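You operate a simulated robot arm through the tools that you are given. There is no shell and no other tool. Be economical: measure what you need, move in short steps, check, and stop when the job is done.

The job below is to be done with a simulated two-armed robot. You get a single attempt, and the scene is never put back.

Task
Brake the cart, load the crate that the clipboard names, slide its marker to FILL, raise the rail.
Fine: red brake lever to ON before loading; crate on the upper deck; rail up last.

It is judged by the outcome, as a careful person would: the job done as asked, and still so three seconds after it is handed in. It fails if anything else is knocked over, pushed out of place, dropped, spilled or broken.

Robot
Two 7-joint arms with two-finger grippers on one trunk, on a base that drives. Base frame: it is fixed to the floor where the robot stands at the start and does not move with it; the origin is under the middle of the robot, x ahead of it, y to its left, z up. Units: mm, degrees, N and s.
The left shoulder is at the start at [45, 160, 1105], the right one opposite. With the tool pointing down near the work surface each hand reaches from about 280 to 740 mm from the robot's upright axis, wherever it stands, measured 20 degrees to its own side. Places, roughly: closed crate [500, -1500, 1000]; grey cart [800, -300, 400]; orange marker [400, -1400, 1000]; purple marker [400, -1800, 1000]; red brake lever [500, 0, 600]; upper deck of the grey cart [800, -300, 800]; white marker [400, -1100, 1000]; white rail [500, -300, 800]. Payload 2.45 kg a hand.
The tool frame of a hand sits at the grasp point between the pads (the TCP): z along the fingers, y along the line on which they close. The tips reach 26 mm beyond it. The gripper opens to 96 mm. The gripper's body begins 69 mm behind the TCP.
Orientation is that of the tool frame in the base frame, as a unit quaternion [x, y, z, w]. With the fingers straight down and closing along the base's y, the tool's x points along the base's -x, its y along +y and its z along -z.

Tools
- The arms move only by the tool send_rows. It takes "left_increments", "right_increments" or both (then of equal length, played together; a hand with none holds still); each is one flat list of numbers, 7 for each row, row after row: the turn, a rotation vector about the tool's x, y, z in units of 6 degrees (1.0 is 6 degrees), then the shift along the tool's x, y, z in units of 50 mm (1.0 is 50 mm), then the finger opening in mm, from 0 to 96. In form: [rx, ry, rz, dx, dy, dz, fingers, rx, ry, rz, dx, dy, dz, fingers, ...]. A call has 1 to 10 rows; each row shifts and turns the commanded pose from where the row before left it, along the tool's axes as they then stand. A call with a number of a shift or a turn outside -1 to 1 is refused whole. A row lasts 0.2 s, in which the tool goes at most 50 mm and 8.6 degrees; a call with a longer step from one row to the next is refused whole, and so is a gripper value outside its range. A pose out of reach is approached as far as the arm can. The call stops where the force on the tool passes 90 N (or 10 N more than at its start, if that is more) or the arm is blocked; 0.2 s more then pass. Each finger halts on what it meets, pressing with about 27 N; the grip force reading is that of the motor and also rises with nothing between the fingers. The clock runs only during rows and for 0.2 s after the last one: add rows that do not move to give the fingers time. The reply holds the time, the measured pose of the TCP, the force on the tool along the base axes, the opening and the grip force, in the units named above and with some noise, with the torque about the TCP (base axes, N m) and any sound that the robot's microphone picked up.
- Cameras (640 x 400 px; columns grow to the right, rows downward): "scene" is now at [110.2, -20, 1564.8]; the picture's right is [-0.28, -0.96, -0.00], its down [-0.85, 0.25, -0.47] and it looks along [0.45, -0.13, -0.88] (base axes); focal length 280 px, centre (320, 200). "left" rides on the left gripper at [82, -3, -98] in its tool frame; the picture's right is [0.04, 1.00, 0.00], its down [-0.73, 0.03, -0.68] and it looks along [-0.68, 0.03, 0.73] (tool axes); focal length 256 px, centre (320, 200). "right" rides on the right gripper at [82, 3, -98] in its tool frame; the picture's right is [-0.04, 1.00, 0.00], its down [-0.73, -0.03, -0.68] and it looks along [-0.68, -0.03, 0.73] (tool axes); focal length 256 px, centre (320, 200).
- grab_frame(camera): a new picture of that camera. It takes no simulated time.
- move_column(by): slides the trunk up (or, below 0, down) by that many mm; the arms and the scene camera ride with it, the base frame stays. It gives what a move gives, with no picture.
- steer(legs): drives the robot by 1 to 6 legs, each [ahead, left, turn to the left] in mm, mm and degrees, along the robot's own axes; the way and the turn of a leg run together, so that a leg with both is an arc; at most 1500 mm and 180 degrees a leg. The arms and the cameras ride along, it lands a little off, and it stops where it bumps. It gives what a move gives.
- turn_head(pan, tilt): turns the head with the scene camera to pan (to the left, within 120 degrees either way) and tilt (down, from -29 to 69), counted from straight ahead of the robot. It gives what a move gives.
- probe_pixels(camera, pixels): for up to 12 pixels [column, row] of the newest picture of that camera ("zoom" is the newest enlarged one), the place [x, y, z] in the base frame of the surface seen there, good to about 2 mm. It takes no simulated time.
- zoom(camera, box): a new picture of the part [left, top, right, bottom] of that camera's present view, enlarged. It takes no simulated time.
- sign_off(): hands the job in; it is judged then, once.

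Go step by step. Measure first, check grasps and placings, and put right what went wrong. The budget is 80 turns and 58 pictures, counting those below and the enlarged ones. Unless the task says otherwise, let go and move clear before handing in, and close with one line.

The tools are called after ">>>" as name(argument=value, ...) on one line, values as JSON. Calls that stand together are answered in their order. send_rows: Moves the arms, as the interface text tells. Its arguments: {"type":"object","properties":{"left_increments":{"type":"array","items":{"type":"number"}},"right_increments":{"type":"array","items":{"type":"number"}}},"required":[]} The other tools are called the same way: move_column (by) slides the trunk up or down; steer (legs) drives the base; turn_head (pan, tilt) turns the head that bears the scene camera; grab_frame (camera) takes a picture; probe_pixels (camera, pixels) gives the place of the surface under pixels of a picture; zoom (camera, box) takes an enlarged picture of a part of a camera's view; sign_off () hands the job in.

At the start:

```text
time: 0.0
left_position: [450.1, -48.3, 1067.4]
left_tcp_rot: [0.0, 1.0, 0.0, -0.001]
left_wrist_force: [-0.2, 0.1, -0.2]
left_wrist_torque: [-0.04, 0.01, 0.01]
left_gripper_width: 96.1
left_gripper_force: 0.0
right_position: [368.3, -367.5, 1056.1]
right_tcp_rot: [-0.001, 1.0, -0.001, -0.001]
right_wrist_force: [0.7, 0.8, -0.3]
right_wrist_torque: [-0.02, 0.01, -0.02]
right_gripper_width: 96.0
right_gripper_force: 0.0
trunk travel left (down, up): [-275.0, 292.0]
robot x, y, heading: [-4.6, 1.5, -0.0]
head pan, tilt: [-16.1, 61.7]
```

scene: 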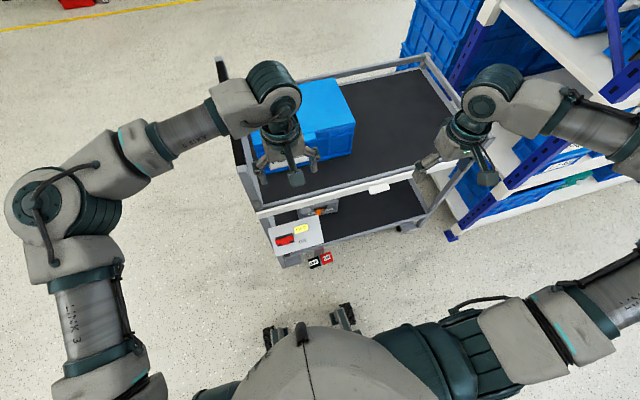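
right: 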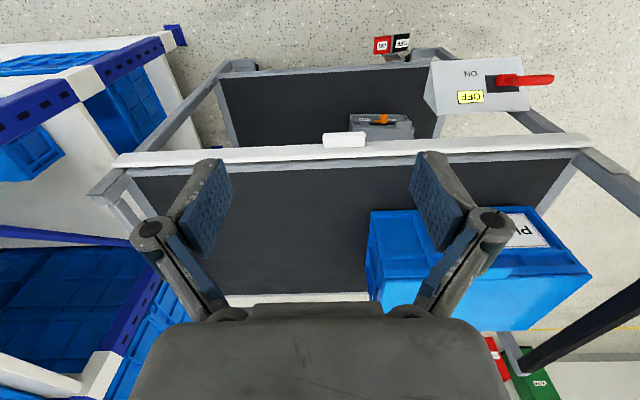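
left: 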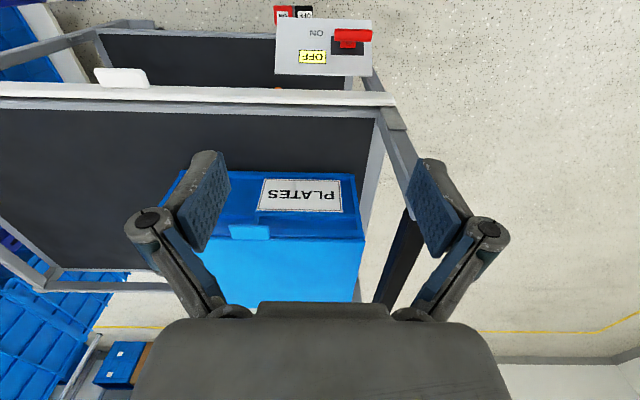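

The pictures show the cart with a brake box (lever around scene pixel (285,240)) and a PLATES crate already on the deck. I'll measure the brake and look toward the crates.

>>> zoom(camera="left", box=[220, 0, 420, 125])

>>> probe_pixels(camera="left", pixels=[[350, 35], [368, 35], [335, 35], [350, 48], [310, 56], [285, 65], [360, 68], [280, 25], [368, 25], [122, 78], [290, 95], [305, 12]])

>>> turn_head(pan=-80, tilt=30)

>>> grab_frame(camera="scene")

```text
3.20 times, centred on (320, 62) of left
```

zoom: 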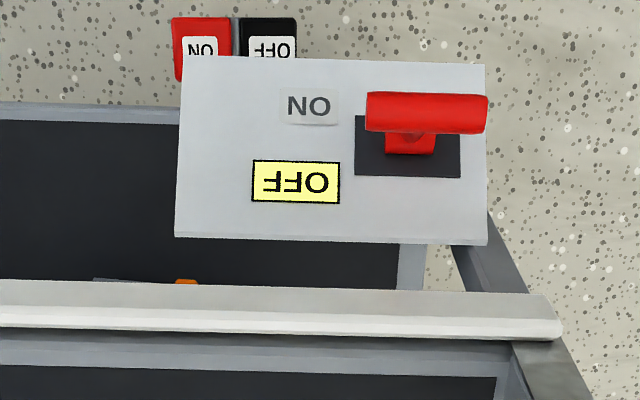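

```text
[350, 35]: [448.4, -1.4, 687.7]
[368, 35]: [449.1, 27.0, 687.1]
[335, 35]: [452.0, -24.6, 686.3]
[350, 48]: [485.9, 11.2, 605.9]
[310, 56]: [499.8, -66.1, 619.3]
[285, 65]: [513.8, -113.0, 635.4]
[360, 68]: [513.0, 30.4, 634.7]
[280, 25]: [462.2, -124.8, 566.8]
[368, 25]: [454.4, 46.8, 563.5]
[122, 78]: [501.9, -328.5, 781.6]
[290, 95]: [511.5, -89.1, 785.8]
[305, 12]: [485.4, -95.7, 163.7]
```

```text
time: 1.3
left_position: [446.5, -47.9, 1070.3]
left_tcp_rot: [0.0, 1.0, 0.0, 0.001]
left_wrist_force: [-0.4, 0.3, -0.4]
left_wrist_torque: [-0.01, 0.0, -0.03]
left_gripper_width: 96.0
left_gripper_force: 0.0
right_position: [366.9, -367.1, 1057.0]
right_tcp_rot: [-0.001, 1.0, -0.001, -0.001]
right_wrist_force: [0.7, 0.4, 0.2]
right_wrist_torque: [-0.04, -0.01, -0.02]
right_gripper_width: 96.1
right_gripper_force: 0.0
trunk travel left (down, up): [-275.0, 292.0]
robot x, y, heading: [-3.9, -0.3, 0.1]
head pan, tilt: [-80.0, 30.0]
```

```text
53 pictures are left
```

scene: 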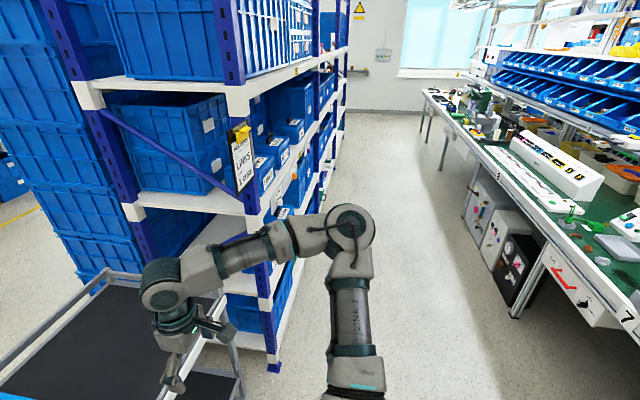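

The clipboard hangs on the shelf upright at (242,155). I'll zoom into it and the crates behind.

>>> zoom(camera="scene", box=[200, 110, 340, 220])

>>> probe_pixels(camera="scene", pixels=[[240, 160], [262, 170], [284, 157], [268, 140], [296, 130], [285, 213], [275, 195], [235, 205], [340, 110], [430, 200], [520, 300]])

```text
3.64 times, centred on (270, 165) of scene
```

zoom: 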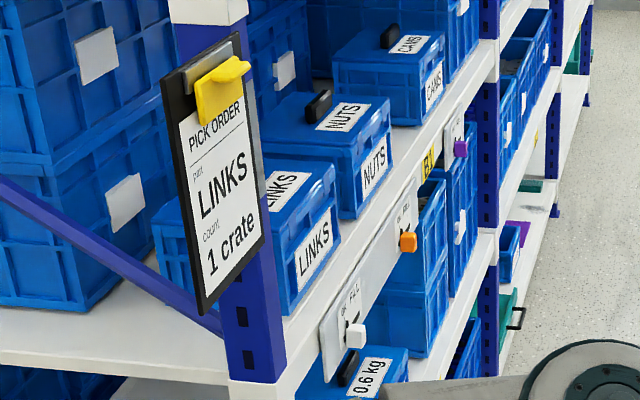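

```text
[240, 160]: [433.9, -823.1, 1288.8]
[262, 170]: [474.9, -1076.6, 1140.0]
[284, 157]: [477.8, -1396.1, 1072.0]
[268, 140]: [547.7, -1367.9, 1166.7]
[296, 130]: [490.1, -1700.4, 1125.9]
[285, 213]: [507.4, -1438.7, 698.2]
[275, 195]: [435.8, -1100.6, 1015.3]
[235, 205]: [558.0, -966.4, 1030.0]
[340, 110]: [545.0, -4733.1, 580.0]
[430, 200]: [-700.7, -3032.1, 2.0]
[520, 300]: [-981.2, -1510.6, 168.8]
```

The clipboard reads "LINKS, 1 crate", with the white marker below that crate. First the brake: the handle is at about (448, 4, 685) with OFF being the upper end, so I'll tilt the left hand 24° with closed fingers and come down behind the handle.

>>> send_rows(left_increments=[0, -1, 0, 0, 0, 0, 0, 0, -1, 0, 0, 0, 0, 0, 0, -1, 0, 0, 0, 0, 0, 0, -1, 0, 0, 0, 0, 0, 0, 0, 0, 0.4, 0.2, 0.8, 0, 0, 0, 0, 0.4, 0.2, 0.8, 0, 0, 0, 0, 0.4, 0.2, 0.8, 0, 0, 0, 0, 0.4, 0.2, 0.8, 0, 0, 0, 0, 0.4, 0.2, 0.8, 0])

>>> turn_head(pan=0, tilt=60)

>>> grab_frame(camera="left")

>>> grab_frame(camera="scene")

```text
time: 3.3
left_position: [436.6, -0.7, 844.0]
left_tcp_rot: [0.0, 0.978, -0.002, 0.209]
left_wrist_force: [-0.7, 1.0, -0.8]
left_wrist_torque: [-0.03, -0.02, 0.0]
left_gripper_width: 0.2
left_gripper_force: 27.4
right_position: [365.6, -365.3, 1058.1]
right_tcp_rot: [0.0, 1.0, -0.001, -0.001]
right_wrist_force: [-0.4, -0.3, -1.4]
right_wrist_torque: [0.01, -0.01, 0.02]
right_gripper_width: 95.7
right_gripper_force: 0.0
trunk travel left (down, up): [-275.0, 292.0]
robot x, y, heading: [6.4, 3.1, 0.1]
head pan, tilt: [-80.0, 30.0]
```

```text
time: 4.9
left_position: [437.6, -2.5, 846.1]
left_tcp_rot: [0.0, 0.978, -0.002, 0.208]
left_wrist_force: [-0.6, -0.3, 0.1]
left_wrist_torque: [0.04, 0.03, 0.0]
left_gripper_width: 0.0
left_gripper_force: 27.4
right_position: [364.4, -364.2, 1058.6]
right_tcp_rot: [-0.001, 1.0, -0.002, 0.001]
right_wrist_force: [0.2, 1.6, -0.4]
right_wrist_torque: [-0.01, 0.03, -0.01]
right_gripper_width: 95.9
right_gripper_force: 0.1
trunk travel left (down, up): [-275.0, 292.0]
robot x, y, heading: [2.4, 0.8, 0.0]
head pan, tilt: [0.0, 60.0]
```

```text
51 pictures are left
```

left: 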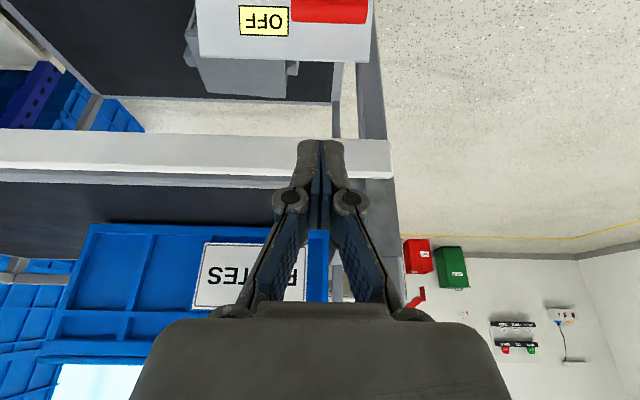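

```text
50 pictures are left
```

scene: 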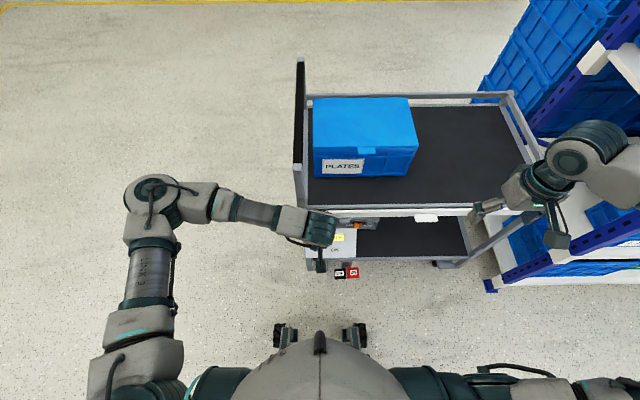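

The hand is poised above the brake box. I'll measure the rail edge and the handle from this new view.

>>> probe_pixels(camera="left", pixels=[[250, 142], [250, 165], [380, 145], [330, 20], [330, 8], [300, 12], [362, 12], [350, 50], [230, 50], [60, 150], [240, 80]])

>>> probe_pixels(camera="scene", pixels=[[337, 250], [315, 262], [420, 216], [420, 220], [350, 215], [320, 205], [440, 190], [450, 120], [370, 140], [362, 224], [322, 145], [417, 150]])

```text
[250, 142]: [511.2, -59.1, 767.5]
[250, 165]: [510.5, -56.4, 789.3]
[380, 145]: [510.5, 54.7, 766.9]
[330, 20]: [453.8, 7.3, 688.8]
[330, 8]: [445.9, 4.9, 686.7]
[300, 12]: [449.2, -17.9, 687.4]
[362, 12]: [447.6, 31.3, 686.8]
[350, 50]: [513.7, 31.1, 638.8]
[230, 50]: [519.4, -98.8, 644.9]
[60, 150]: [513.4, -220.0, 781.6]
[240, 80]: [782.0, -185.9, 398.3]
```

```text
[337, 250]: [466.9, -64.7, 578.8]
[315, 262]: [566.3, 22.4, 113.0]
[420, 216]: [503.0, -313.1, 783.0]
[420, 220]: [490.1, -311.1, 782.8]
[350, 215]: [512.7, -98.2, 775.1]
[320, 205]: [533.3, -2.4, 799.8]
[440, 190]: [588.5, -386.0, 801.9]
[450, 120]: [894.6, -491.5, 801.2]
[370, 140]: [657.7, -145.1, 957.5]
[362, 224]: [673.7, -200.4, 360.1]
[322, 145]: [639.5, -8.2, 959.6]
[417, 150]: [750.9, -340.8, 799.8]
```

The rail front is at x≈511 and the handle at x 440–458, z≈688. I'll go down behind the handle, then push toward the robot.

>>> send_rows(left_increments=[0, 0, 0, 0.12, 0.03, 0.78, 0, 0, 0, 0, 0.12, 0.03, 0.78, 0, 0, 0, 0, 0.12, 0.03, 0.78, 0, 0, 0, 0, 0.12, 0.03, 0.78, 0])

>>> grab_frame(camera="left")

```text
time: 5.9
left_position: [477.7, 6.4, 693.2]
left_tcp_rot: [0.0, 0.978, -0.001, 0.208]
left_wrist_force: [0.9, 0.1, 0.5]
left_wrist_torque: [0.0, -0.01, 0.0]
left_gripper_width: 0.1
left_gripper_force: 27.4
right_position: [366.2, -365.4, 1056.9]
right_tcp_rot: [-0.001, 1.0, -0.002, 0.0]
right_wrist_force: [0.4, 0.3, 0.9]
right_wrist_torque: [0.02, -0.01, 0.02]
right_gripper_width: 96.4
right_gripper_force: 0.1
trunk travel left (down, up): [-275.0, 292.0]
robot x, y, heading: [0.6, -1.3, 0.2]
head pan, tilt: [0.0, 60.0]
```

```text
49 pictures are left
```

left: 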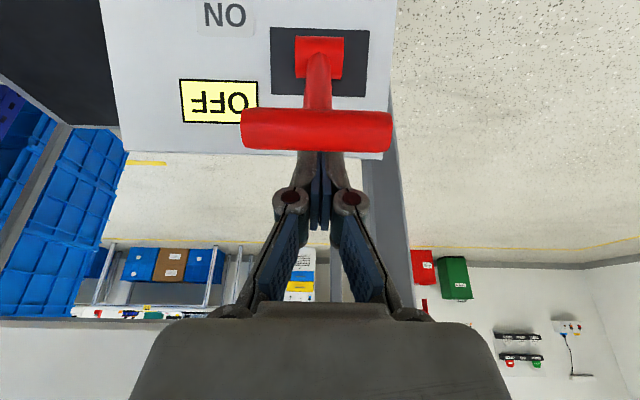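

The fingers sit behind the red handle, with its post at (318,80). I'll push along the arc, turning with the lever.

>>> send_rows(left_increments=[0, 0, 0, 0.28, 0, 0, 0, 0, -1, 0, 0.2, 0, 0, 0, 0, -1, 0, 0.2, 0, 0, 0, 0, -1, 0, 0.2, 0, 0, 0, 0, -1, 0, 0.2, 0, 0, 0, 0, -1, 0, 0.2, 0, 0, 0])

>>> grab_frame(camera="left")

```text
time: 7.3
left_position: [427.0, 6.8, 659.0]
left_tcp_rot: [0.0, 0.891, 0.0, 0.455]
left_wrist_force: [0.2, 0.3, -0.2]
left_wrist_torque: [-0.01, -0.01, 0.01]
left_gripper_width: 0.0
left_gripper_force: 28.0
right_position: [363.7, -367.3, 1057.5]
right_tcp_rot: [-0.001, 1.0, 0.0, 0.002]
right_wrist_force: [-0.2, 0.1, -0.6]
right_wrist_torque: [0.0, 0.0, 0.04]
right_gripper_width: 95.8
right_gripper_force: 0.1
trunk travel left (down, up): [-275.0, 292.0]
robot x, y, heading: [-0.9, 0.6, 0.3]
head pan, tilt: [0.0, 60.0]
```

```text
48 pictures are left
```

left: 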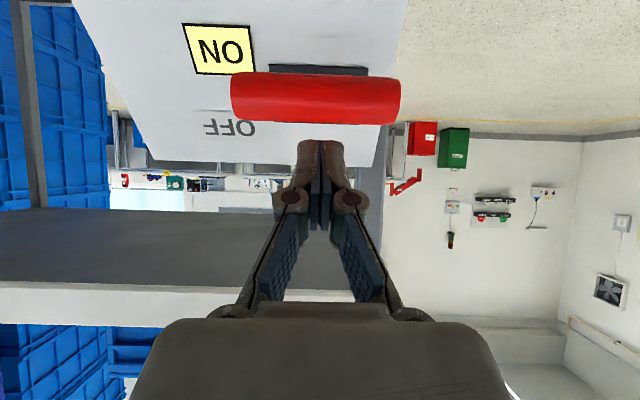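

The ON label is now lit yellow. I'll probe the handle to see whether it has gone to its end position.

>>> probe_pixels(camera="left", pixels=[[315, 97], [315, 115], [380, 100], [330, 70], [300, 25]])

>>> zoom(camera="scene", box=[270, 190, 410, 290])

```text
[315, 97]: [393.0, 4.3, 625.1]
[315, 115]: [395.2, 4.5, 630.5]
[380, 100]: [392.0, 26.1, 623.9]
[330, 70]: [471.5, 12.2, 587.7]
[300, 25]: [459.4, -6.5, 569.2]
```

```text
4.00 times, centred on (340, 240) of scene
```

zoom: 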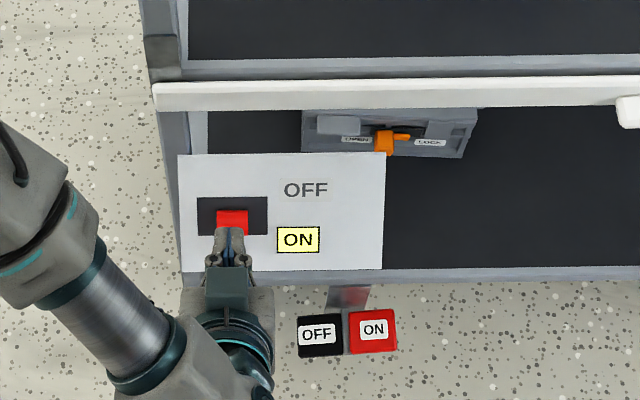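

The lever is at its ON end (handle at (393, 4, 622)) and ON is lit. I'll back the left hand out and up; an OPEN/LOCK orange switch under the deck is noted for later.

>>> send_rows(left_increments=[0, 0, 0, -0.1, 0, -0.8, 0, 0, 0, 0, -0.3, 0, -0.8, 0, 0, 0, 0, -0.7, 0, -0.5, 0, 0, 0, 0, -0.7, 0, -0.5, 0, 0, 0, 0, -0.7, 0, -0.5, 0, 0, 1, 0, -0.6, 0, -0.6, 0, 0, 1, 0, -0.5, 0, -0.6, 0, 0, 1, 0, 0, 0, -0.7, 0, 0, 1, 0, 0, 0, 0, 0, 0, 1, 0, 0, 0, 0, 0])

>>> send_rows(left_increments=[0, 1, 0, 0, 0, -0.3, 0, 0, 1, 0, 0, 0, -0.3, 0, 0, 1, 0, 0, 0, -0.3, 0, 0, 1, 0, 0, 0, -0.3, 0])

>>> steer(legs=[[-200, 0, 0], [0, -1000, 0]])

>>> turn_head(pan=0, tilt=40)

>>> grab_frame(camera="scene")

```text
time: 9.5
left_position: [338.2, 8.0, 956.3]
left_tcp_rot: [0.0, 0.978, -0.002, 0.208]
left_wrist_force: [0.4, 0.1, -0.6]
left_wrist_torque: [0.0, -0.03, -0.02]
left_gripper_width: 0.1
left_gripper_force: 27.9
right_position: [364.3, -365.0, 1058.7]
right_tcp_rot: [-0.001, 1.0, -0.001, 0.0]
right_wrist_force: [-0.4, 0.4, 1.2]
right_wrist_torque: [0.0, 0.01, 0.0]
right_gripper_width: 95.9
right_gripper_force: 0.0
trunk travel left (down, up): [-275.0, 292.0]
robot x, y, heading: [1.1, 1.0, -0.1]
head pan, tilt: [0.0, 60.0]
```

```text
time: 10.5
left_position: [322.9, 8.3, 1014.7]
left_tcp_rot: [0.0, 1.0, -0.002, 0.0]
left_wrist_force: [-0.1, 0.5, -0.1]
left_wrist_torque: [-0.05, 0.0, 0.01]
left_gripper_width: 0.0
left_gripper_force: 29.2
right_position: [366.2, -364.9, 1056.9]
right_tcp_rot: [-0.002, 1.0, -0.002, 0.0]
right_wrist_force: [0.6, 0.1, -0.8]
right_wrist_torque: [-0.04, -0.01, -0.01]
right_gripper_width: 96.1
right_gripper_force: 0.1
trunk travel left (down, up): [-275.0, 292.0]
robot x, y, heading: [-0.1, 5.2, -0.1]
head pan, tilt: [0.0, 60.0]
```

```text
time: 16.8
left_position: [131.0, -984.9, 1014.2]
left_tcp_rot: [-0.006, 1.0, -0.003, 0.001]
left_wrist_force: [1.0, -0.2, 0.1]
left_wrist_torque: [0.02, -0.06, -0.02]
left_gripper_width: 0.0
left_gripper_force: 28.2
right_position: [176.6, -1357.3, 1058.7]
right_tcp_rot: [-0.006, 1.0, -0.002, 0.0]
right_wrist_force: [-0.2, -0.7, 0.2]
right_wrist_torque: [-0.01, 0.01, 0.0]
right_gripper_width: 95.8
right_gripper_force: 0.1
trunk travel left (down, up): [-275.0, 292.0]
robot x, y, heading: [-191.5, -993.4, 0.5]
head pan, tilt: [0.0, 60.0]
```

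```text
time: 17.7
left_position: [128.7, -984.3, 1015.4]
left_tcp_rot: [-0.005, 1.0, -0.002, 0.003]
left_wrist_force: [0.1, -0.3, -0.5]
left_wrist_torque: [-0.03, 0.02, -0.01]
left_gripper_width: 0.0
left_gripper_force: 28.9
right_position: [174.1, -1356.7, 1058.5]
right_tcp_rot: [-0.005, 1.0, -0.002, 0.002]
right_wrist_force: [0.7, -0.5, -0.3]
right_wrist_torque: [0.0, 0.0, 0.02]
right_gripper_width: 96.0
right_gripper_force: 0.1
trunk travel left (down, up): [-275.0, 292.0]
robot x, y, heading: [-192.4, -995.2, 0.3]
head pan, tilt: [0.0, 40.0]
```

```text
46 pictures are left
```

scene: 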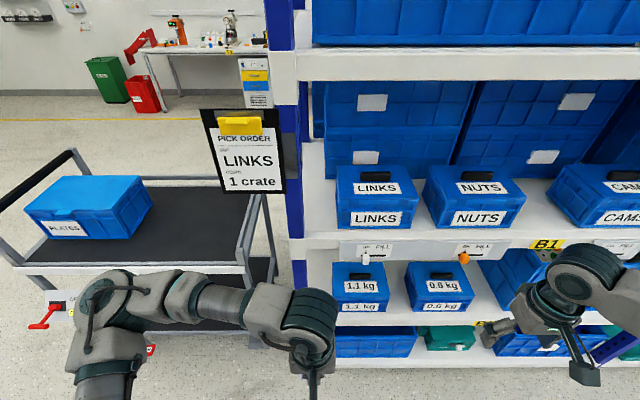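

LINKS crate at (374,200) with a black top grip; marker white at (366,256). I'll zoom and measure.

>>> zoom(camera="scene", box=[300, 150, 500, 275])

>>> probe_pixels(camera="scene", pixels=[[375, 176], [365, 176], [386, 176], [375, 180], [375, 187], [340, 169], [411, 169], [375, 220], [345, 225], [320, 232], [366, 256], [400, 250]])

```text
3.20 times, centred on (400, 212) of scene
```

zoom: 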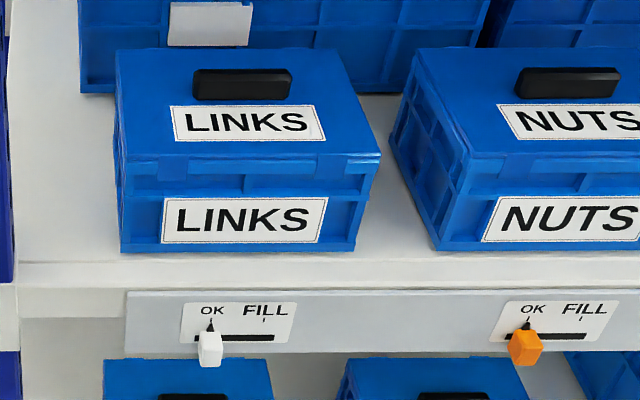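

```text
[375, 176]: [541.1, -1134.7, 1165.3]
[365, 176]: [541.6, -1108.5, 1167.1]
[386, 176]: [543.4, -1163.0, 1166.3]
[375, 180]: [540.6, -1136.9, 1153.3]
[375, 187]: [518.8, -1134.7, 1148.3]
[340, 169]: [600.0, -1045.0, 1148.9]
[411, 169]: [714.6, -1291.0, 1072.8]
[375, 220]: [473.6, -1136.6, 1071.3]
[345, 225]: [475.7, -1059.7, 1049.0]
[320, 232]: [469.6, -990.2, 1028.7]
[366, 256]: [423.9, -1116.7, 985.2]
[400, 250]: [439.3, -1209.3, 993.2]
```

I'll probe the grip's ends, the upper shelf, the marker slot and FILL tick in the enlarged picture.

>>> probe_pixels(camera="zoom", pixels=[[197, 82], [288, 82], [243, 72], [243, 93], [208, 345], [198, 340], [219, 345], [264, 318], [264, 330], [212, 327], [272, 337], [243, 275]])

>>> probe_pixels(camera="scene", pixels=[[430, 78], [430, 52], [285, 120], [270, 170], [298, 240], [343, 172], [375, 165], [405, 190], [360, 135], [430, 135]])

>>> grab_frame(camera="right")

```text
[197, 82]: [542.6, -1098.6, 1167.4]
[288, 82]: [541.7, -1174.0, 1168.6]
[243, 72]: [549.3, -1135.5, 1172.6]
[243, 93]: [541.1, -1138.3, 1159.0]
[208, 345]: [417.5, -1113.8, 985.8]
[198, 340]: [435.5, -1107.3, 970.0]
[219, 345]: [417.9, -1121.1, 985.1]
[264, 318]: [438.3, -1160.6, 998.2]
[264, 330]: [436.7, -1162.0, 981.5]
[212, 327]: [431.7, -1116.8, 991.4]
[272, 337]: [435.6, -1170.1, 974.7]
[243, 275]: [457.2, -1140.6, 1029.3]
```

```text
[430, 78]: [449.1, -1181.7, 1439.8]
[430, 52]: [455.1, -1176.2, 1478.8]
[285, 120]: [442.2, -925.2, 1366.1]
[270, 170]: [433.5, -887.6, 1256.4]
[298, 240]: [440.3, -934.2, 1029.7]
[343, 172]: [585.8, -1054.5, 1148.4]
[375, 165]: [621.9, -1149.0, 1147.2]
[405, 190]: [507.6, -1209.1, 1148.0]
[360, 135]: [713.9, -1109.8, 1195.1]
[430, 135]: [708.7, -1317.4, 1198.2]
```

```text
44 pictures are left
```

right: 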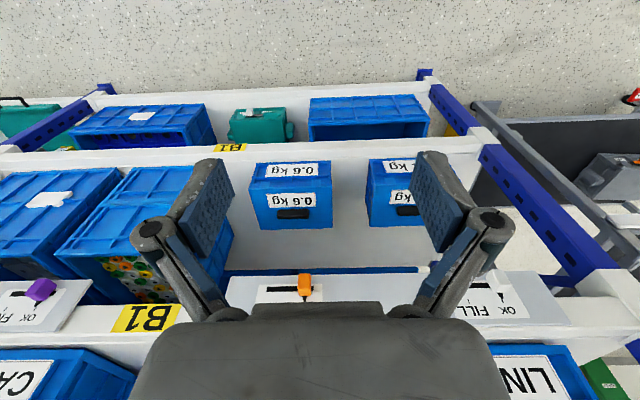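

The grip is 79 mm long (y −1097…−1176), z 1148–1172, front at x 541; the shelf above has its underside near 1440. I'll take the crate with the right hand tilted 36°, fingers on the grip's two ends; first raise and tilt, then drive closer.

>>> send_rows(right_increments=[0, 0, 0, 0, 0, -0.9, 96, 0, 0, 0, 0, 0, -0.9, 96, 0, 0, 0, 0, 0, -0.9, 96, 0, -1, 0, 0, 0, 0, 96, 0, -1, 0, 0, 0, 0, 96, 0, -1, 0, 0, 0, 0, 96, 0, -1, 0, 0, 0, 0, 96, 0, -1, 0, 0, 0, 0, 96, 0, -1, 0, 0, 0, 0, 96])

>>> steer(legs=[[190, 40, -0.3]])

>>> grab_frame(camera="scene")

```text
time: 19.7
left_position: [128.2, -984.7, 1015.3]
left_tcp_rot: [-0.005, 1.0, -0.002, 0.002]
left_wrist_force: [0.0, -0.5, 0.2]
left_wrist_torque: [-0.01, 0.0, -0.02]
left_gripper_width: 0.1
left_gripper_force: 28.7
right_position: [172.8, -1357.9, 1194.3]
right_tcp_rot: [-0.006, 0.95, 0.001, 0.312]
right_wrist_force: [-0.4, 0.4, 0.2]
right_wrist_torque: [0.02, 0.03, 0.01]
right_gripper_width: 96.0
right_gripper_force: 0.0
trunk travel left (down, up): [-275.0, 292.0]
robot x, y, heading: [-193.4, -1001.0, 0.4]
head pan, tilt: [0.0, 40.0]
```

```text
time: 21.2
left_position: [317.8, -946.6, 1016.0]
left_tcp_rot: [-0.001, 1.0, -0.001, 0.002]
left_wrist_force: [-0.6, 0.2, 0.3]
left_wrist_torque: [0.02, 0.01, 0.0]
left_gripper_width: 0.0
left_gripper_force: 28.5
right_position: [359.2, -1320.0, 1193.7]
right_tcp_rot: [-0.002, 0.951, -0.001, 0.311]
right_wrist_force: [-0.4, 0.1, 0.5]
right_wrist_torque: [-0.01, 0.02, -0.01]
right_gripper_width: 96.0
right_gripper_force: 0.0
trunk travel left (down, up): [-275.0, 292.0]
robot x, y, heading: [-0.3, -953.2, 0.2]
head pan, tilt: [0.0, 40.0]
```

```text
43 pictures are left
```

scene: 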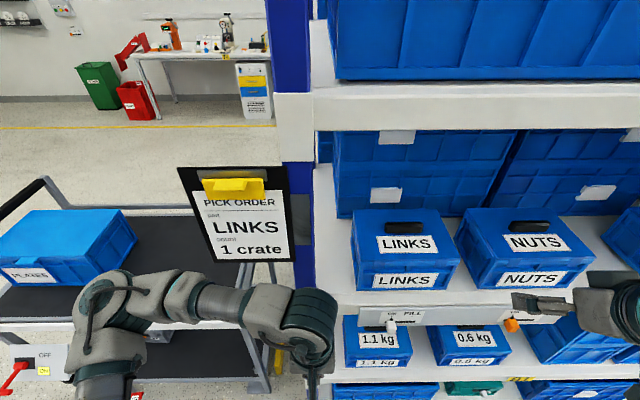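

Closer now. I'll re-measure the grip at about (403,227) in this view.

>>> zoom(camera="scene", box=[340, 195, 480, 335])

```text
2.86 times, centred on (410, 265) of scene
```

zoom: 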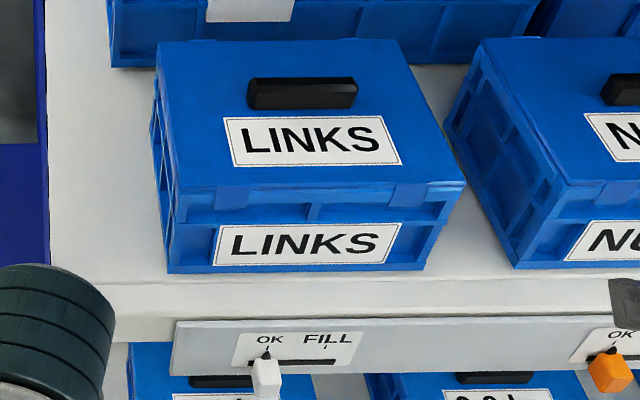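

>>> probe_pixels(camera="zoom", pixels=[[251, 98], [352, 98], [303, 80], [303, 86], [303, 100], [303, 112], [256, 80], [350, 80], [175, 60], [395, 60], [275, 45], [440, 180]])

```text
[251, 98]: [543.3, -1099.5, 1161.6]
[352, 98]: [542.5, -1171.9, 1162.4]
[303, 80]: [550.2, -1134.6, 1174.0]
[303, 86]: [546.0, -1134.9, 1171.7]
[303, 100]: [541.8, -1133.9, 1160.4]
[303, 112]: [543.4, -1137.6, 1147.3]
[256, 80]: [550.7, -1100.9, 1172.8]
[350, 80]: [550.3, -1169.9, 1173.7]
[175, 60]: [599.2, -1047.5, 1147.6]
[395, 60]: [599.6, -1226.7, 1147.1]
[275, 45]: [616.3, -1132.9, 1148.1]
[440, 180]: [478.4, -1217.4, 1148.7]
```

Grip centre is (549, −1136, 1161). I'll slide the right hand sideways, then forward to a pre-grasp point, and check.

>>> send_rows(right_increments=[0, 0, 0, 0, 0.92, 0, 96, 0, 0, 0, 0, 0.92, 0, 96, 0, 0, 0, 0, 0.92, 0, 96, 0, 0, 0, 0, 0.92, 0, 96, 0, 0, 0, -0.675, 0, 0.28, 96, 0, 0, 0, -0.675, 0, 0.28, 96, 0, 0, 0, -0.675, 0, 0.28, 96, 0, 0, 0, -0.675, 0, 0.28, 96, 0, 0, 0, 0, 0, 0, 96])

>>> grab_frame(camera="right")

>>> grab_frame(camera="scene")

```text
time: 23.2
left_position: [314.6, -943.0, 1016.9]
left_tcp_rot: [-0.001, 1.0, -0.004, 0.003]
left_wrist_force: [0.4, -0.4, 0.6]
left_wrist_torque: [-0.01, -0.03, 0.02]
left_gripper_width: 0.0
left_gripper_force: 28.5
right_position: [499.0, -1131.6, 1227.4]
right_tcp_rot: [-0.001, 0.95, -0.003, 0.313]
right_wrist_force: [-0.2, -0.8, 0.3]
right_wrist_torque: [0.02, -0.01, 0.01]
right_gripper_width: 95.7
right_gripper_force: 0.2
trunk travel left (down, up): [-275.0, 292.0]
robot x, y, heading: [-1.8, -954.9, 0.2]
head pan, tilt: [0.0, 40.0]
```

```text
41 pictures are left
```

right: 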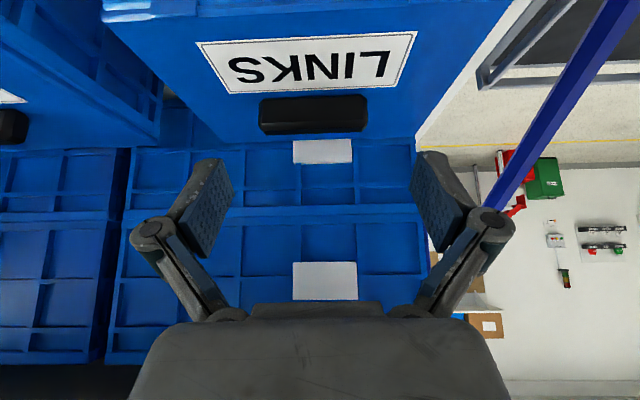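

```text
40 pictures are left
```

scene: 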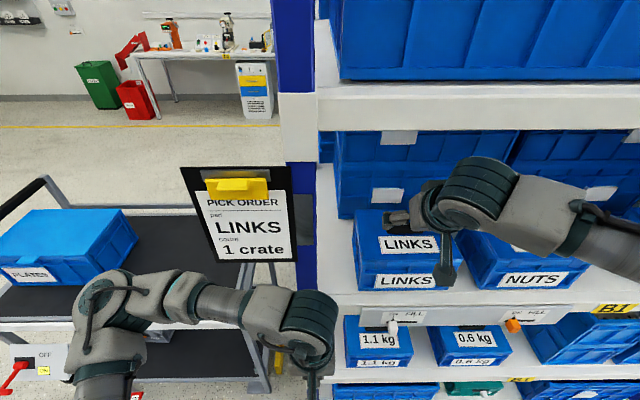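

The grip appears between the fingers at (313,114). I'll check its centre in this camera's measures.

>>> probe_pixels(camera="right", pixels=[[262, 115], [363, 112], [312, 102], [312, 127], [312, 95], [260, 128], [366, 128]])

```text
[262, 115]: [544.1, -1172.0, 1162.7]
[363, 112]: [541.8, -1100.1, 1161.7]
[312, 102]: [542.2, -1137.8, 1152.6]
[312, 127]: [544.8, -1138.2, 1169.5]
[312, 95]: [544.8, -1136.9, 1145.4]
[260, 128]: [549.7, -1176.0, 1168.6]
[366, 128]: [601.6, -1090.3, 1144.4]
```

Grip centre y ≈ −1136.5, so 5 mm to the right, then straight in along the fingers and close.

>>> send_rows(right_increments=[0, 0, 0, -0.03, -0.1, 0, 96, 0, 0, 0, 0, 0, 0.4, 96, 0, 0, 0, 0, 0, 0.4, 96, 0, 0, 0, 0, 0, 0.4, 96, 0, 0, 0, 0, 0, 0, 96])

>>> grab_frame(camera="right")

```text
time: 24.4
left_position: [316.9, -943.4, 1017.3]
left_tcp_rot: [-0.002, 1.0, -0.003, 0.003]
left_wrist_force: [-0.6, 1.0, -0.1]
left_wrist_torque: [0.0, -0.05, 0.01]
left_gripper_width: 0.0
left_gripper_force: 28.5
right_position: [536.0, -1139.8, 1181.1]
right_tcp_rot: [-0.001, 0.95, -0.003, 0.311]
right_wrist_force: [0.7, 0.2, 0.2]
right_wrist_torque: [0.01, -0.01, 0.0]
right_gripper_width: 96.1
right_gripper_force: 0.1
trunk travel left (down, up): [-275.0, 292.0]
robot x, y, heading: [-3.0, -953.8, -0.0]
head pan, tilt: [0.0, 40.0]
```

```text
39 pictures are left
```

right: 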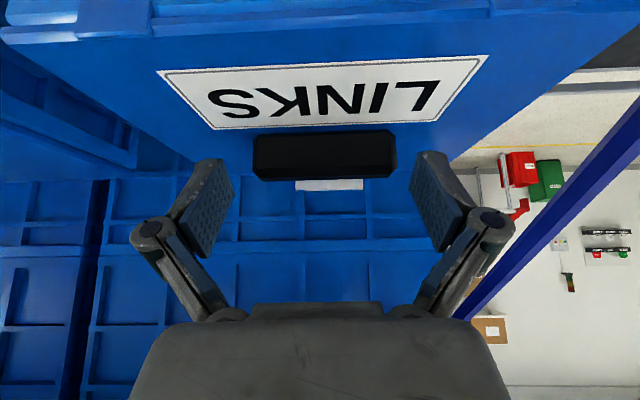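

The fingers flank the grip (253–396 vs. inner finger faces 233–415). Closing.

>>> send_rows(right_increments=[0, 0, 0, 0, 0, 0, 60, 0, 0, 0, 0, 0, 0, 60, 0, 0, 0, 0, 0, 0, 60])

>>> grab_frame(camera="right")

```text
time: 25.2
left_position: [315.6, -944.2, 1016.0]
left_tcp_rot: [0.0, 1.0, -0.003, 0.004]
left_wrist_force: [0.0, -0.3, 0.1]
left_wrist_torque: [-0.01, 0.0, 0.02]
left_gripper_width: 0.1
left_gripper_force: 28.0
right_position: [533.9, -1138.3, 1182.6]
right_tcp_rot: [-0.002, 0.951, -0.003, 0.311]
right_wrist_force: [0.1, -0.4, 4.6]
right_wrist_torque: [0.25, -0.21, 0.14]
right_gripper_width: 79.7
right_gripper_force: 26.8
trunk travel left (down, up): [-275.0, 292.0]
robot x, y, heading: [-0.7, -956.5, 0.1]
head pan, tilt: [0.0, 40.0]
```

```text
38 pictures are left
```

right: 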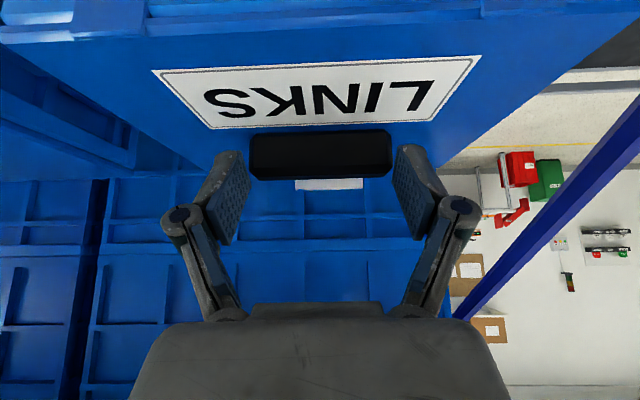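

Held at 79.7 mm opening with 27 N. Trial lift of 30 mm.

>>> send_rows(right_increments=[0, 0, 0, -0.12, 0, -0.16, 60, 0, 0, 0, -0.12, 0, -0.16, 60, 0, 0, 0, -0.12, 0, -0.16, 60, 0, 0, 0, 0, 0, 0, 60, 0, 0, 0, 0, 0, 0, 60])

>>> grab_frame(camera="scene")

>>> grab_frame(camera="right")

```text
time: 26.4
left_position: [315.2, -943.6, 1015.8]
left_tcp_rot: [-0.002, 1.0, -0.002, 0.003]
left_wrist_force: [-0.1, -0.6, 0.2]
left_wrist_torque: [0.01, -0.01, 0.01]
left_gripper_width: 0.0
left_gripper_force: 28.1
right_position: [536.4, -1137.2, 1210.6]
right_tcp_rot: [-0.002, 0.951, -0.002, 0.311]
right_wrist_force: [-0.6, 0.3, -5.5]
right_wrist_torque: [0.04, 0.06, -0.03]
right_gripper_width: 79.7
right_gripper_force: 27.4
trunk travel left (down, up): [-275.0, 292.0]
robot x, y, heading: [-2.6, -955.1, 0.1]
head pan, tilt: [0.0, 40.0]
```

```text
37 pictures are left
```

scene: 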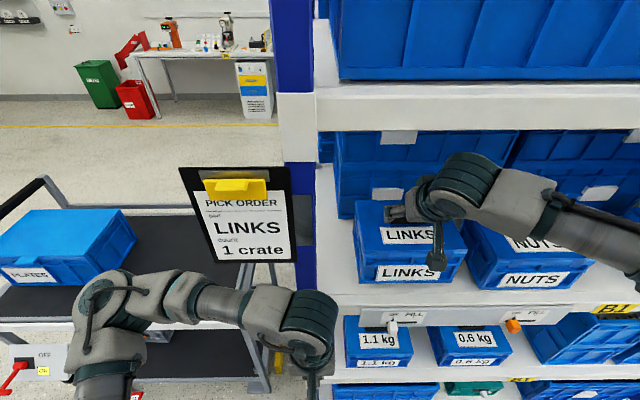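

```text
36 pictures are left
```

right: 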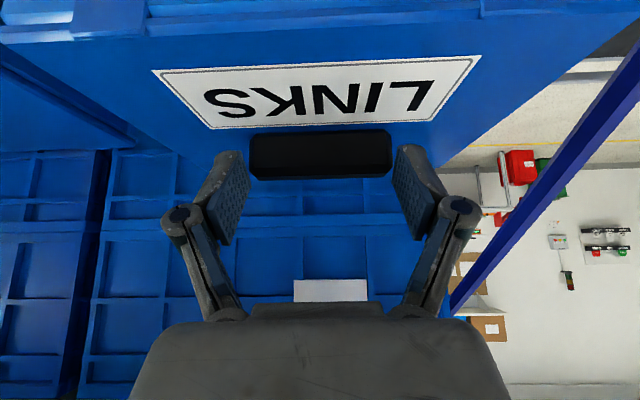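

The crate is up and steady (~0.6 kg). I'll back straight out, drive to in front of the cart, and look.

>>> steer(legs=[[-350, 0, 0], [0, 700, 0]])

>>> turn_head(pan=-15, tilt=42)

>>> grab_frame(camera="scene")

```text
time: 32.2
left_position: [-43.1, -240.5, 1015.5]
left_tcp_rot: [-0.011, 1.0, 0.002, 0.002]
left_wrist_force: [0.4, -0.8, 0.6]
left_wrist_torque: [0.03, 0.02, -0.02]
left_gripper_width: 0.0
left_gripper_force: 28.9
right_position: [181.4, -431.7, 1209.0]
right_tcp_rot: [-0.01, 0.951, 0.006, 0.31]
right_wrist_force: [-0.4, -0.5, -5.0]
right_wrist_torque: [0.01, 0.09, 0.07]
right_gripper_width: 80.1
right_gripper_force: 27.1
trunk travel left (down, up): [-275.0, 292.0]
robot x, y, heading: [-360.4, -249.9, 1.2]
head pan, tilt: [0.0, 40.0]
```

```text
time: 33.0
left_position: [-46.2, -236.8, 1017.2]
left_tcp_rot: [-0.011, 1.0, -0.002, 0.006]
left_wrist_force: [0.6, -0.7, -0.3]
left_wrist_torque: [-0.02, -0.03, 0.01]
left_gripper_width: 0.0
left_gripper_force: 28.6
right_position: [177.1, -427.9, 1212.3]
right_tcp_rot: [-0.01, 0.95, 0.003, 0.312]
right_wrist_force: [1.5, -0.6, -4.9]
right_wrist_torque: [-0.04, 0.07, 0.04]
right_gripper_width: 79.8
right_gripper_force: 26.8
trunk travel left (down, up): [-275.0, 292.0]
robot x, y, heading: [-359.2, -249.0, 1.0]
head pan, tilt: [-15.0, 42.0]
```

```text
35 pictures are left
```

scene: 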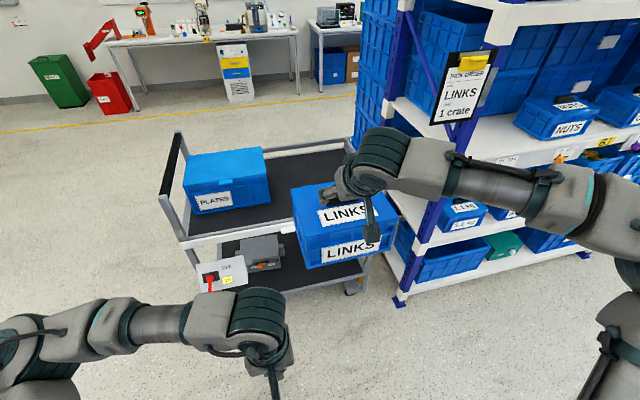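

The crate rides level. I'll probe the cart's free deck area around it.

>>> probe_pixels(camera="scene", pixels=[[262, 150], [272, 195], [205, 236], [258, 228], [280, 165], [340, 153], [345, 160], [280, 215], [233, 205], [190, 158], [300, 160]])

>>> zoom(camera="scene", box=[150, 120, 400, 310])

```text
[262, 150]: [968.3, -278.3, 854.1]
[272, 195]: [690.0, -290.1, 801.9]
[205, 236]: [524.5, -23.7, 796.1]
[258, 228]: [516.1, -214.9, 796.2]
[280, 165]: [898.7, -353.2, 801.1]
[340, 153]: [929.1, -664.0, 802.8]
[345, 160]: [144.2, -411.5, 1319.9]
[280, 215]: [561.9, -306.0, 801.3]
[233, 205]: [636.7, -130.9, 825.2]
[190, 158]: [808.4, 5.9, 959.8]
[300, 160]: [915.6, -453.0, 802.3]
```

```text
2.11 times, centred on (275, 215) of scene
```

zoom: 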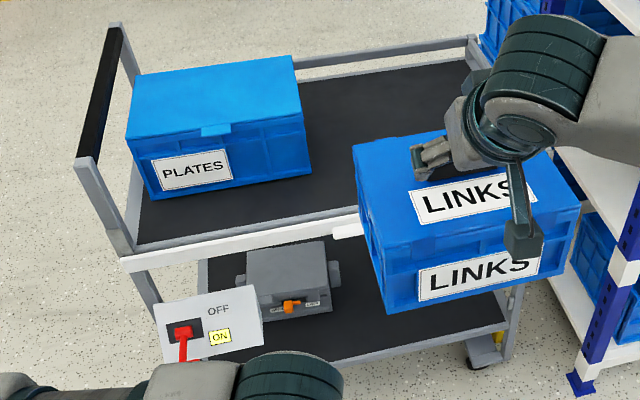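

Free deck spans x 540–950, y −300…−670. I'll check where my right elbow is relative to the shelf before moving forward.

>>> probe_pixels(camera="scene", pixels=[[480, 185], [570, 200], [600, 210], [625, 230], [600, 300], [447, 100], [480, 75], [440, 120], [420, 210], [375, 150]])

```text
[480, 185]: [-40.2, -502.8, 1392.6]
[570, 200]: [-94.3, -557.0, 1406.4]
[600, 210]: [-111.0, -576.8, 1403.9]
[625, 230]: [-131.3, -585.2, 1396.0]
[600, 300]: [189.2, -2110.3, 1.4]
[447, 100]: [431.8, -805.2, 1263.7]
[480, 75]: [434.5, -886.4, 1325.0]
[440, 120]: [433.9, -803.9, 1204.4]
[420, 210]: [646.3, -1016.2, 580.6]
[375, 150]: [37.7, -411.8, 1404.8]
```

Elbow clears the clipboard. I'll drive up to the cart and then reach forward.

>>> steer(legs=[[345, -57, -1.0]])

>>> send_rows(right_increments=[0, 0, 0, -0.4, 0, 0.29, 60, 0, 0, 0, -0.4, 0, 0.29, 60, 0, 0, 0, -0.4, 0, 0.29, 60, 0, 0, 0, -0.4, 0, 0.29, 60, 0, 0, 0, 0, 0, 0, 60])

>>> grab_frame(camera="scene")

```text
time: 35.2
left_position: [297.6, -279.4, 1017.4]
left_tcp_rot: [-0.001, 1.0, -0.008, 0.004]
left_wrist_force: [0.1, -0.3, 0.4]
left_wrist_torque: [-0.05, -0.01, 0.0]
left_gripper_width: 0.0
left_gripper_force: 28.6
right_position: [515.0, -473.0, 1214.9]
right_tcp_rot: [-0.004, 0.95, -0.007, 0.313]
right_wrist_force: [-0.4, 0.4, -5.7]
right_wrist_torque: [-0.02, 0.04, -0.01]
right_gripper_width: 79.7
right_gripper_force: 27.5
trunk travel left (down, up): [-275.0, 292.0]
robot x, y, heading: [-18.5, -301.1, 0.4]
head pan, tilt: [-15.0, 42.0]
```

```text
time: 36.4
left_position: [294.2, -288.7, 1018.0]
left_tcp_rot: [0.0, 1.0, -0.003, 0.006]
left_wrist_force: [0.1, -0.9, 0.2]
left_wrist_torque: [0.04, -0.05, -0.02]
left_gripper_width: 0.3
left_gripper_force: 28.6
right_position: [611.7, -490.3, 1216.0]
right_tcp_rot: [-0.001, 0.95, -0.004, 0.314]
right_wrist_force: [0.4, -0.5, -5.0]
right_wrist_torque: [0.01, 0.05, 0.01]
right_gripper_width: 79.8
right_gripper_force: 26.3
right hand out of reach, approached as far as the arm can: row 4
trunk travel left (down, up): [-275.0, 292.0]
robot x, y, heading: [-16.4, -299.1, 0.4]
head pan, tilt: [-15.0, 42.0]
```

```text
33 pictures are left
```

scene: 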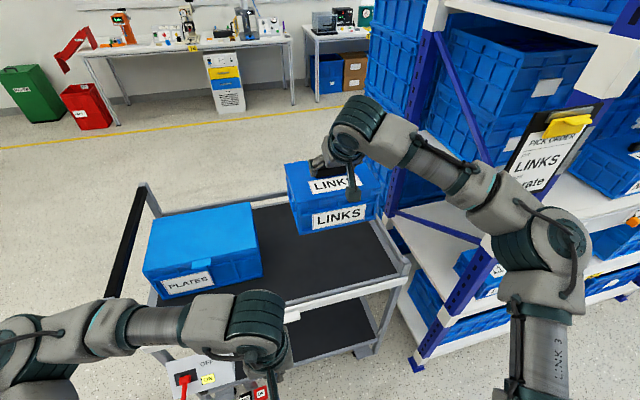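

Held at x≈612, near the reach limit but far enough onto the deck. I'll check the elbow clearance and crate edges by probing.

>>> probe_pixels(camera="scene", pixels=[[580, 235], [510, 185], [560, 290], [330, 218], [290, 165], [293, 210], [375, 190], [382, 275], [300, 290], [262, 240], [405, 262]])

```text
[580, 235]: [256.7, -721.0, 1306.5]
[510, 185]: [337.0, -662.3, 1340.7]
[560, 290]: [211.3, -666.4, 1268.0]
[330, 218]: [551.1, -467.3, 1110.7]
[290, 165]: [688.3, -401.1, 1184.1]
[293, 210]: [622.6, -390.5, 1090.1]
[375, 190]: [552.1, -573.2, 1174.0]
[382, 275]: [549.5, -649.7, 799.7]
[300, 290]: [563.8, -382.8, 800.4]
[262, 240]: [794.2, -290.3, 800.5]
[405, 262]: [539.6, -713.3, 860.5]
```

Clearances are good. Lowering the trunk 235 mm.

>>> move_column(by=-235)

>>> grab_frame(camera="scene")

```text
time: 38.5
left_position: [304.5, -282.9, 790.8]
left_tcp_rot: [-0.015, 1.0, 0.004, 0.013]
left_wrist_force: [127.9, 22.5, -39.7]
left_wrist_torque: [-2.55, 9.1, -2.87]
left_gripper_width: 0.0
left_gripper_force: 28.5
right_position: [609.2, -486.2, 989.9]
right_tcp_rot: [-0.002, 0.95, -0.003, 0.311]
right_wrist_force: [0.1, 0.8, -5.0]
right_wrist_torque: [-0.02, 0.04, 0.05]
right_gripper_width: 79.8
right_gripper_force: 26.5
trunk travel left (down, up): [-52.0, 515.0]
robot x, y, heading: [-18.1, -299.6, -0.0]
head pan, tilt: [-15.0, 42.0]
stopped: the force on the tool passed its limit at 122 N (the readings are from after the stop); the commanded pose is now the measured one
```

```text
32 pictures are left
```

scene: 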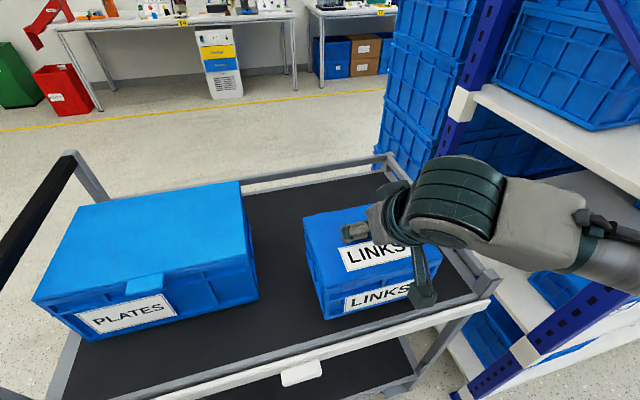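

The left hand, hanging low near my own base, took a load (128 N in +x), so it must be freed: I'll move it up with a slight forward shift.

>>> send_rows(left_increments=[0, 0, 0, -0.2, 0, -0.2, 0, 0, 0, 0, -0.2, 0, -0.6, 0, 0, 0, 0, 0, 0, -0.8, 0, 0, 0, 0, 0, 0, -0.8, 0])

>>> turn_head(pan=20, tilt=60)

>>> grab_frame(camera="scene")

```text
time: 39.1
left_position: [318.4, -282.0, 820.1]
left_tcp_rot: [-0.019, 0.999, 0.012, 0.025]
left_wrist_force: [136.4, 30.7, 0.8]
left_wrist_torque: [-3.12, 14.08, -3.5]
left_gripper_width: 0.0
left_gripper_force: 28.8
right_position: [601.8, -486.2, 995.2]
right_tcp_rot: [-0.003, 0.95, -0.003, 0.313]
right_wrist_force: [-0.9, -0.3, -3.8]
right_wrist_torque: [-0.02, 0.1, -0.03]
right_gripper_width: 79.7
right_gripper_force: 27.5
trunk travel left (down, up): [-52.0, 515.0]
robot x, y, heading: [-18.1, -299.7, -0.0]
head pan, tilt: [-15.0, 42.0]
stopped in row 2 (left hand): the force on the tool passed its limit at 178 N (the readings are from after the stop); the commanded pose is now the measured one
```

```text
time: 40.1
left_position: [319.8, -282.0, 821.2]
left_tcp_rot: [-0.02, 0.999, 0.012, 0.025]
left_wrist_force: [136.7, 26.0, -21.1]
left_wrist_torque: [-2.57, 11.62, -2.83]
left_gripper_width: 0.1
left_gripper_force: 28.0
right_position: [602.8, -486.8, 993.6]
right_tcp_rot: [-0.001, 0.95, -0.003, 0.313]
right_wrist_force: [0.7, 0.3, -4.5]
right_wrist_torque: [0.0, 0.06, -0.05]
right_gripper_width: 79.9
right_gripper_force: 26.9
trunk travel left (down, up): [-52.0, 515.0]
robot x, y, heading: [-19.6, -298.3, 0.3]
head pan, tilt: [20.0, 60.0]
```

```text
31 pictures are left
```

scene: 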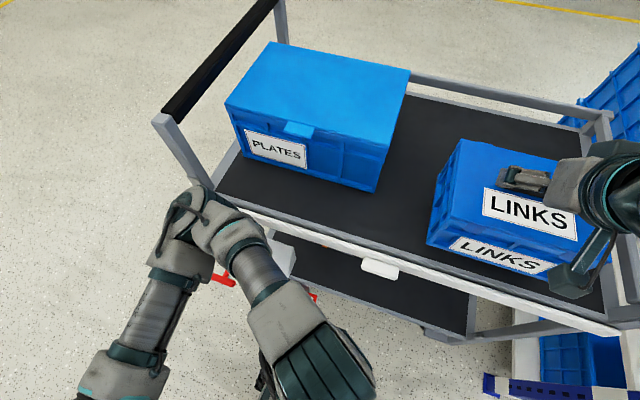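

My left elbow (195,205) is resting on the cart's front-left corner. Undo: raise the trunk 120 mm to free it.

>>> move_column(by=120)

>>> grab_frame(camera="scene")

```text
time: 41.6
left_position: [314.0, -284.2, 938.6]
left_tcp_rot: [-0.012, 1.0, 0.01, 0.02]
left_wrist_force: [-1.1, -0.2, -0.1]
left_wrist_torque: [0.0, 0.04, -0.02]
left_gripper_width: 0.2
left_gripper_force: 28.4
right_position: [605.4, -487.2, 1113.3]
right_tcp_rot: [-0.002, 0.95, -0.004, 0.312]
right_wrist_force: [-1.3, -0.1, -4.8]
right_wrist_torque: [-0.02, 0.03, -0.01]
right_gripper_width: 79.7
right_gripper_force: 27.1
trunk travel left (down, up): [-172.0, 395.0]
robot x, y, heading: [-18.0, -300.0, 0.3]
head pan, tilt: [20.0, 60.0]
```

```text
30 pictures are left
```

scene: 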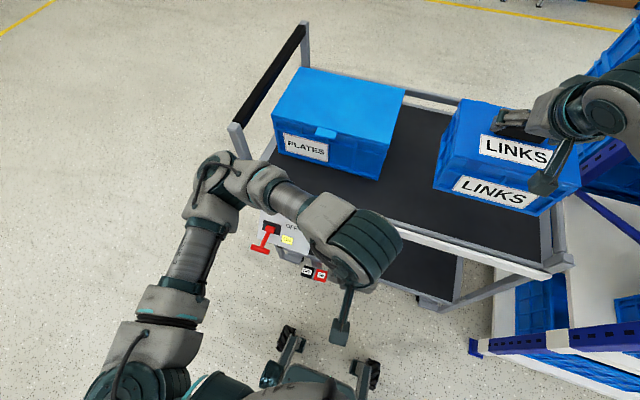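

Freed. I'll lower the crate with the right arm instead (and 20 mm further in), staying ~20 mm above the deck.

>>> send_rows(right_increments=[0, 0, 0, 0.253, 0, 0.484, 60, 0, 0, 0, 0.253, 0, 0.484, 60, 0, 0, 0, 0.253, 0, 0.484, 60, 0, 0, 0, 0.253, 0, 0.484, 60, 0, 0, 0, 0.253, 0, 0.484, 60, 0, 0, 0, 0, 0, 0, 60])

>>> turn_head(pan=-15, tilt=50)

>>> grab_frame(camera="scene")

```text
time: 43.0
left_position: [312.9, -283.5, 940.5]
left_tcp_rot: [-0.011, 1.0, 0.009, 0.021]
left_wrist_force: [0.6, -0.3, 0.5]
left_wrist_torque: [-0.04, 0.02, 0.03]
left_gripper_width: 0.0
left_gripper_force: 28.8
right_position: [623.6, -487.4, 978.7]
right_tcp_rot: [-0.002, 0.949, -0.004, 0.315]
right_wrist_force: [0.6, -0.2, -4.6]
right_wrist_torque: [0.02, 0.09, 0.0]
right_gripper_width: 79.8
right_gripper_force: 27.0
trunk travel left (down, up): [-172.0, 395.0]
robot x, y, heading: [-15.0, -299.9, 0.1]
head pan, tilt: [20.0, 60.0]
```

```text
time: 44.0
left_position: [313.2, -283.9, 940.0]
left_tcp_rot: [-0.012, 1.0, 0.01, 0.02]
left_wrist_force: [0.6, 0.3, 0.9]
left_wrist_torque: [-0.01, 0.0, -0.01]
left_gripper_width: 0.1
left_gripper_force: 28.4
right_position: [624.0, -487.9, 979.9]
right_tcp_rot: [-0.001, 0.95, -0.003, 0.313]
right_wrist_force: [0.1, 0.7, -5.3]
right_wrist_torque: [-0.03, 0.03, 0.05]
right_gripper_width: 79.6
right_gripper_force: 26.4
trunk travel left (down, up): [-172.0, 395.0]
robot x, y, heading: [-18.7, -297.8, 0.1]
head pan, tilt: [-15.0, 50.0]
```

```text
29 pictures are left
```

scene: 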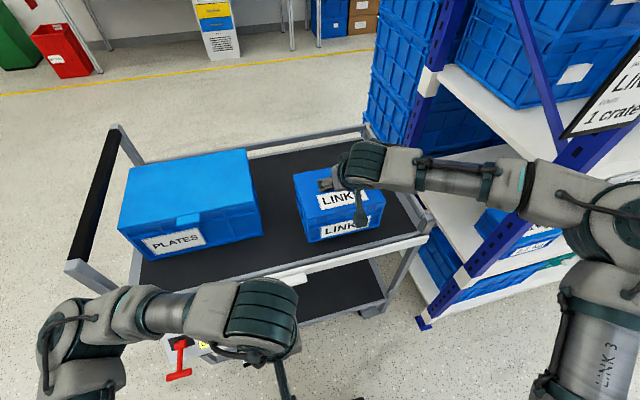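

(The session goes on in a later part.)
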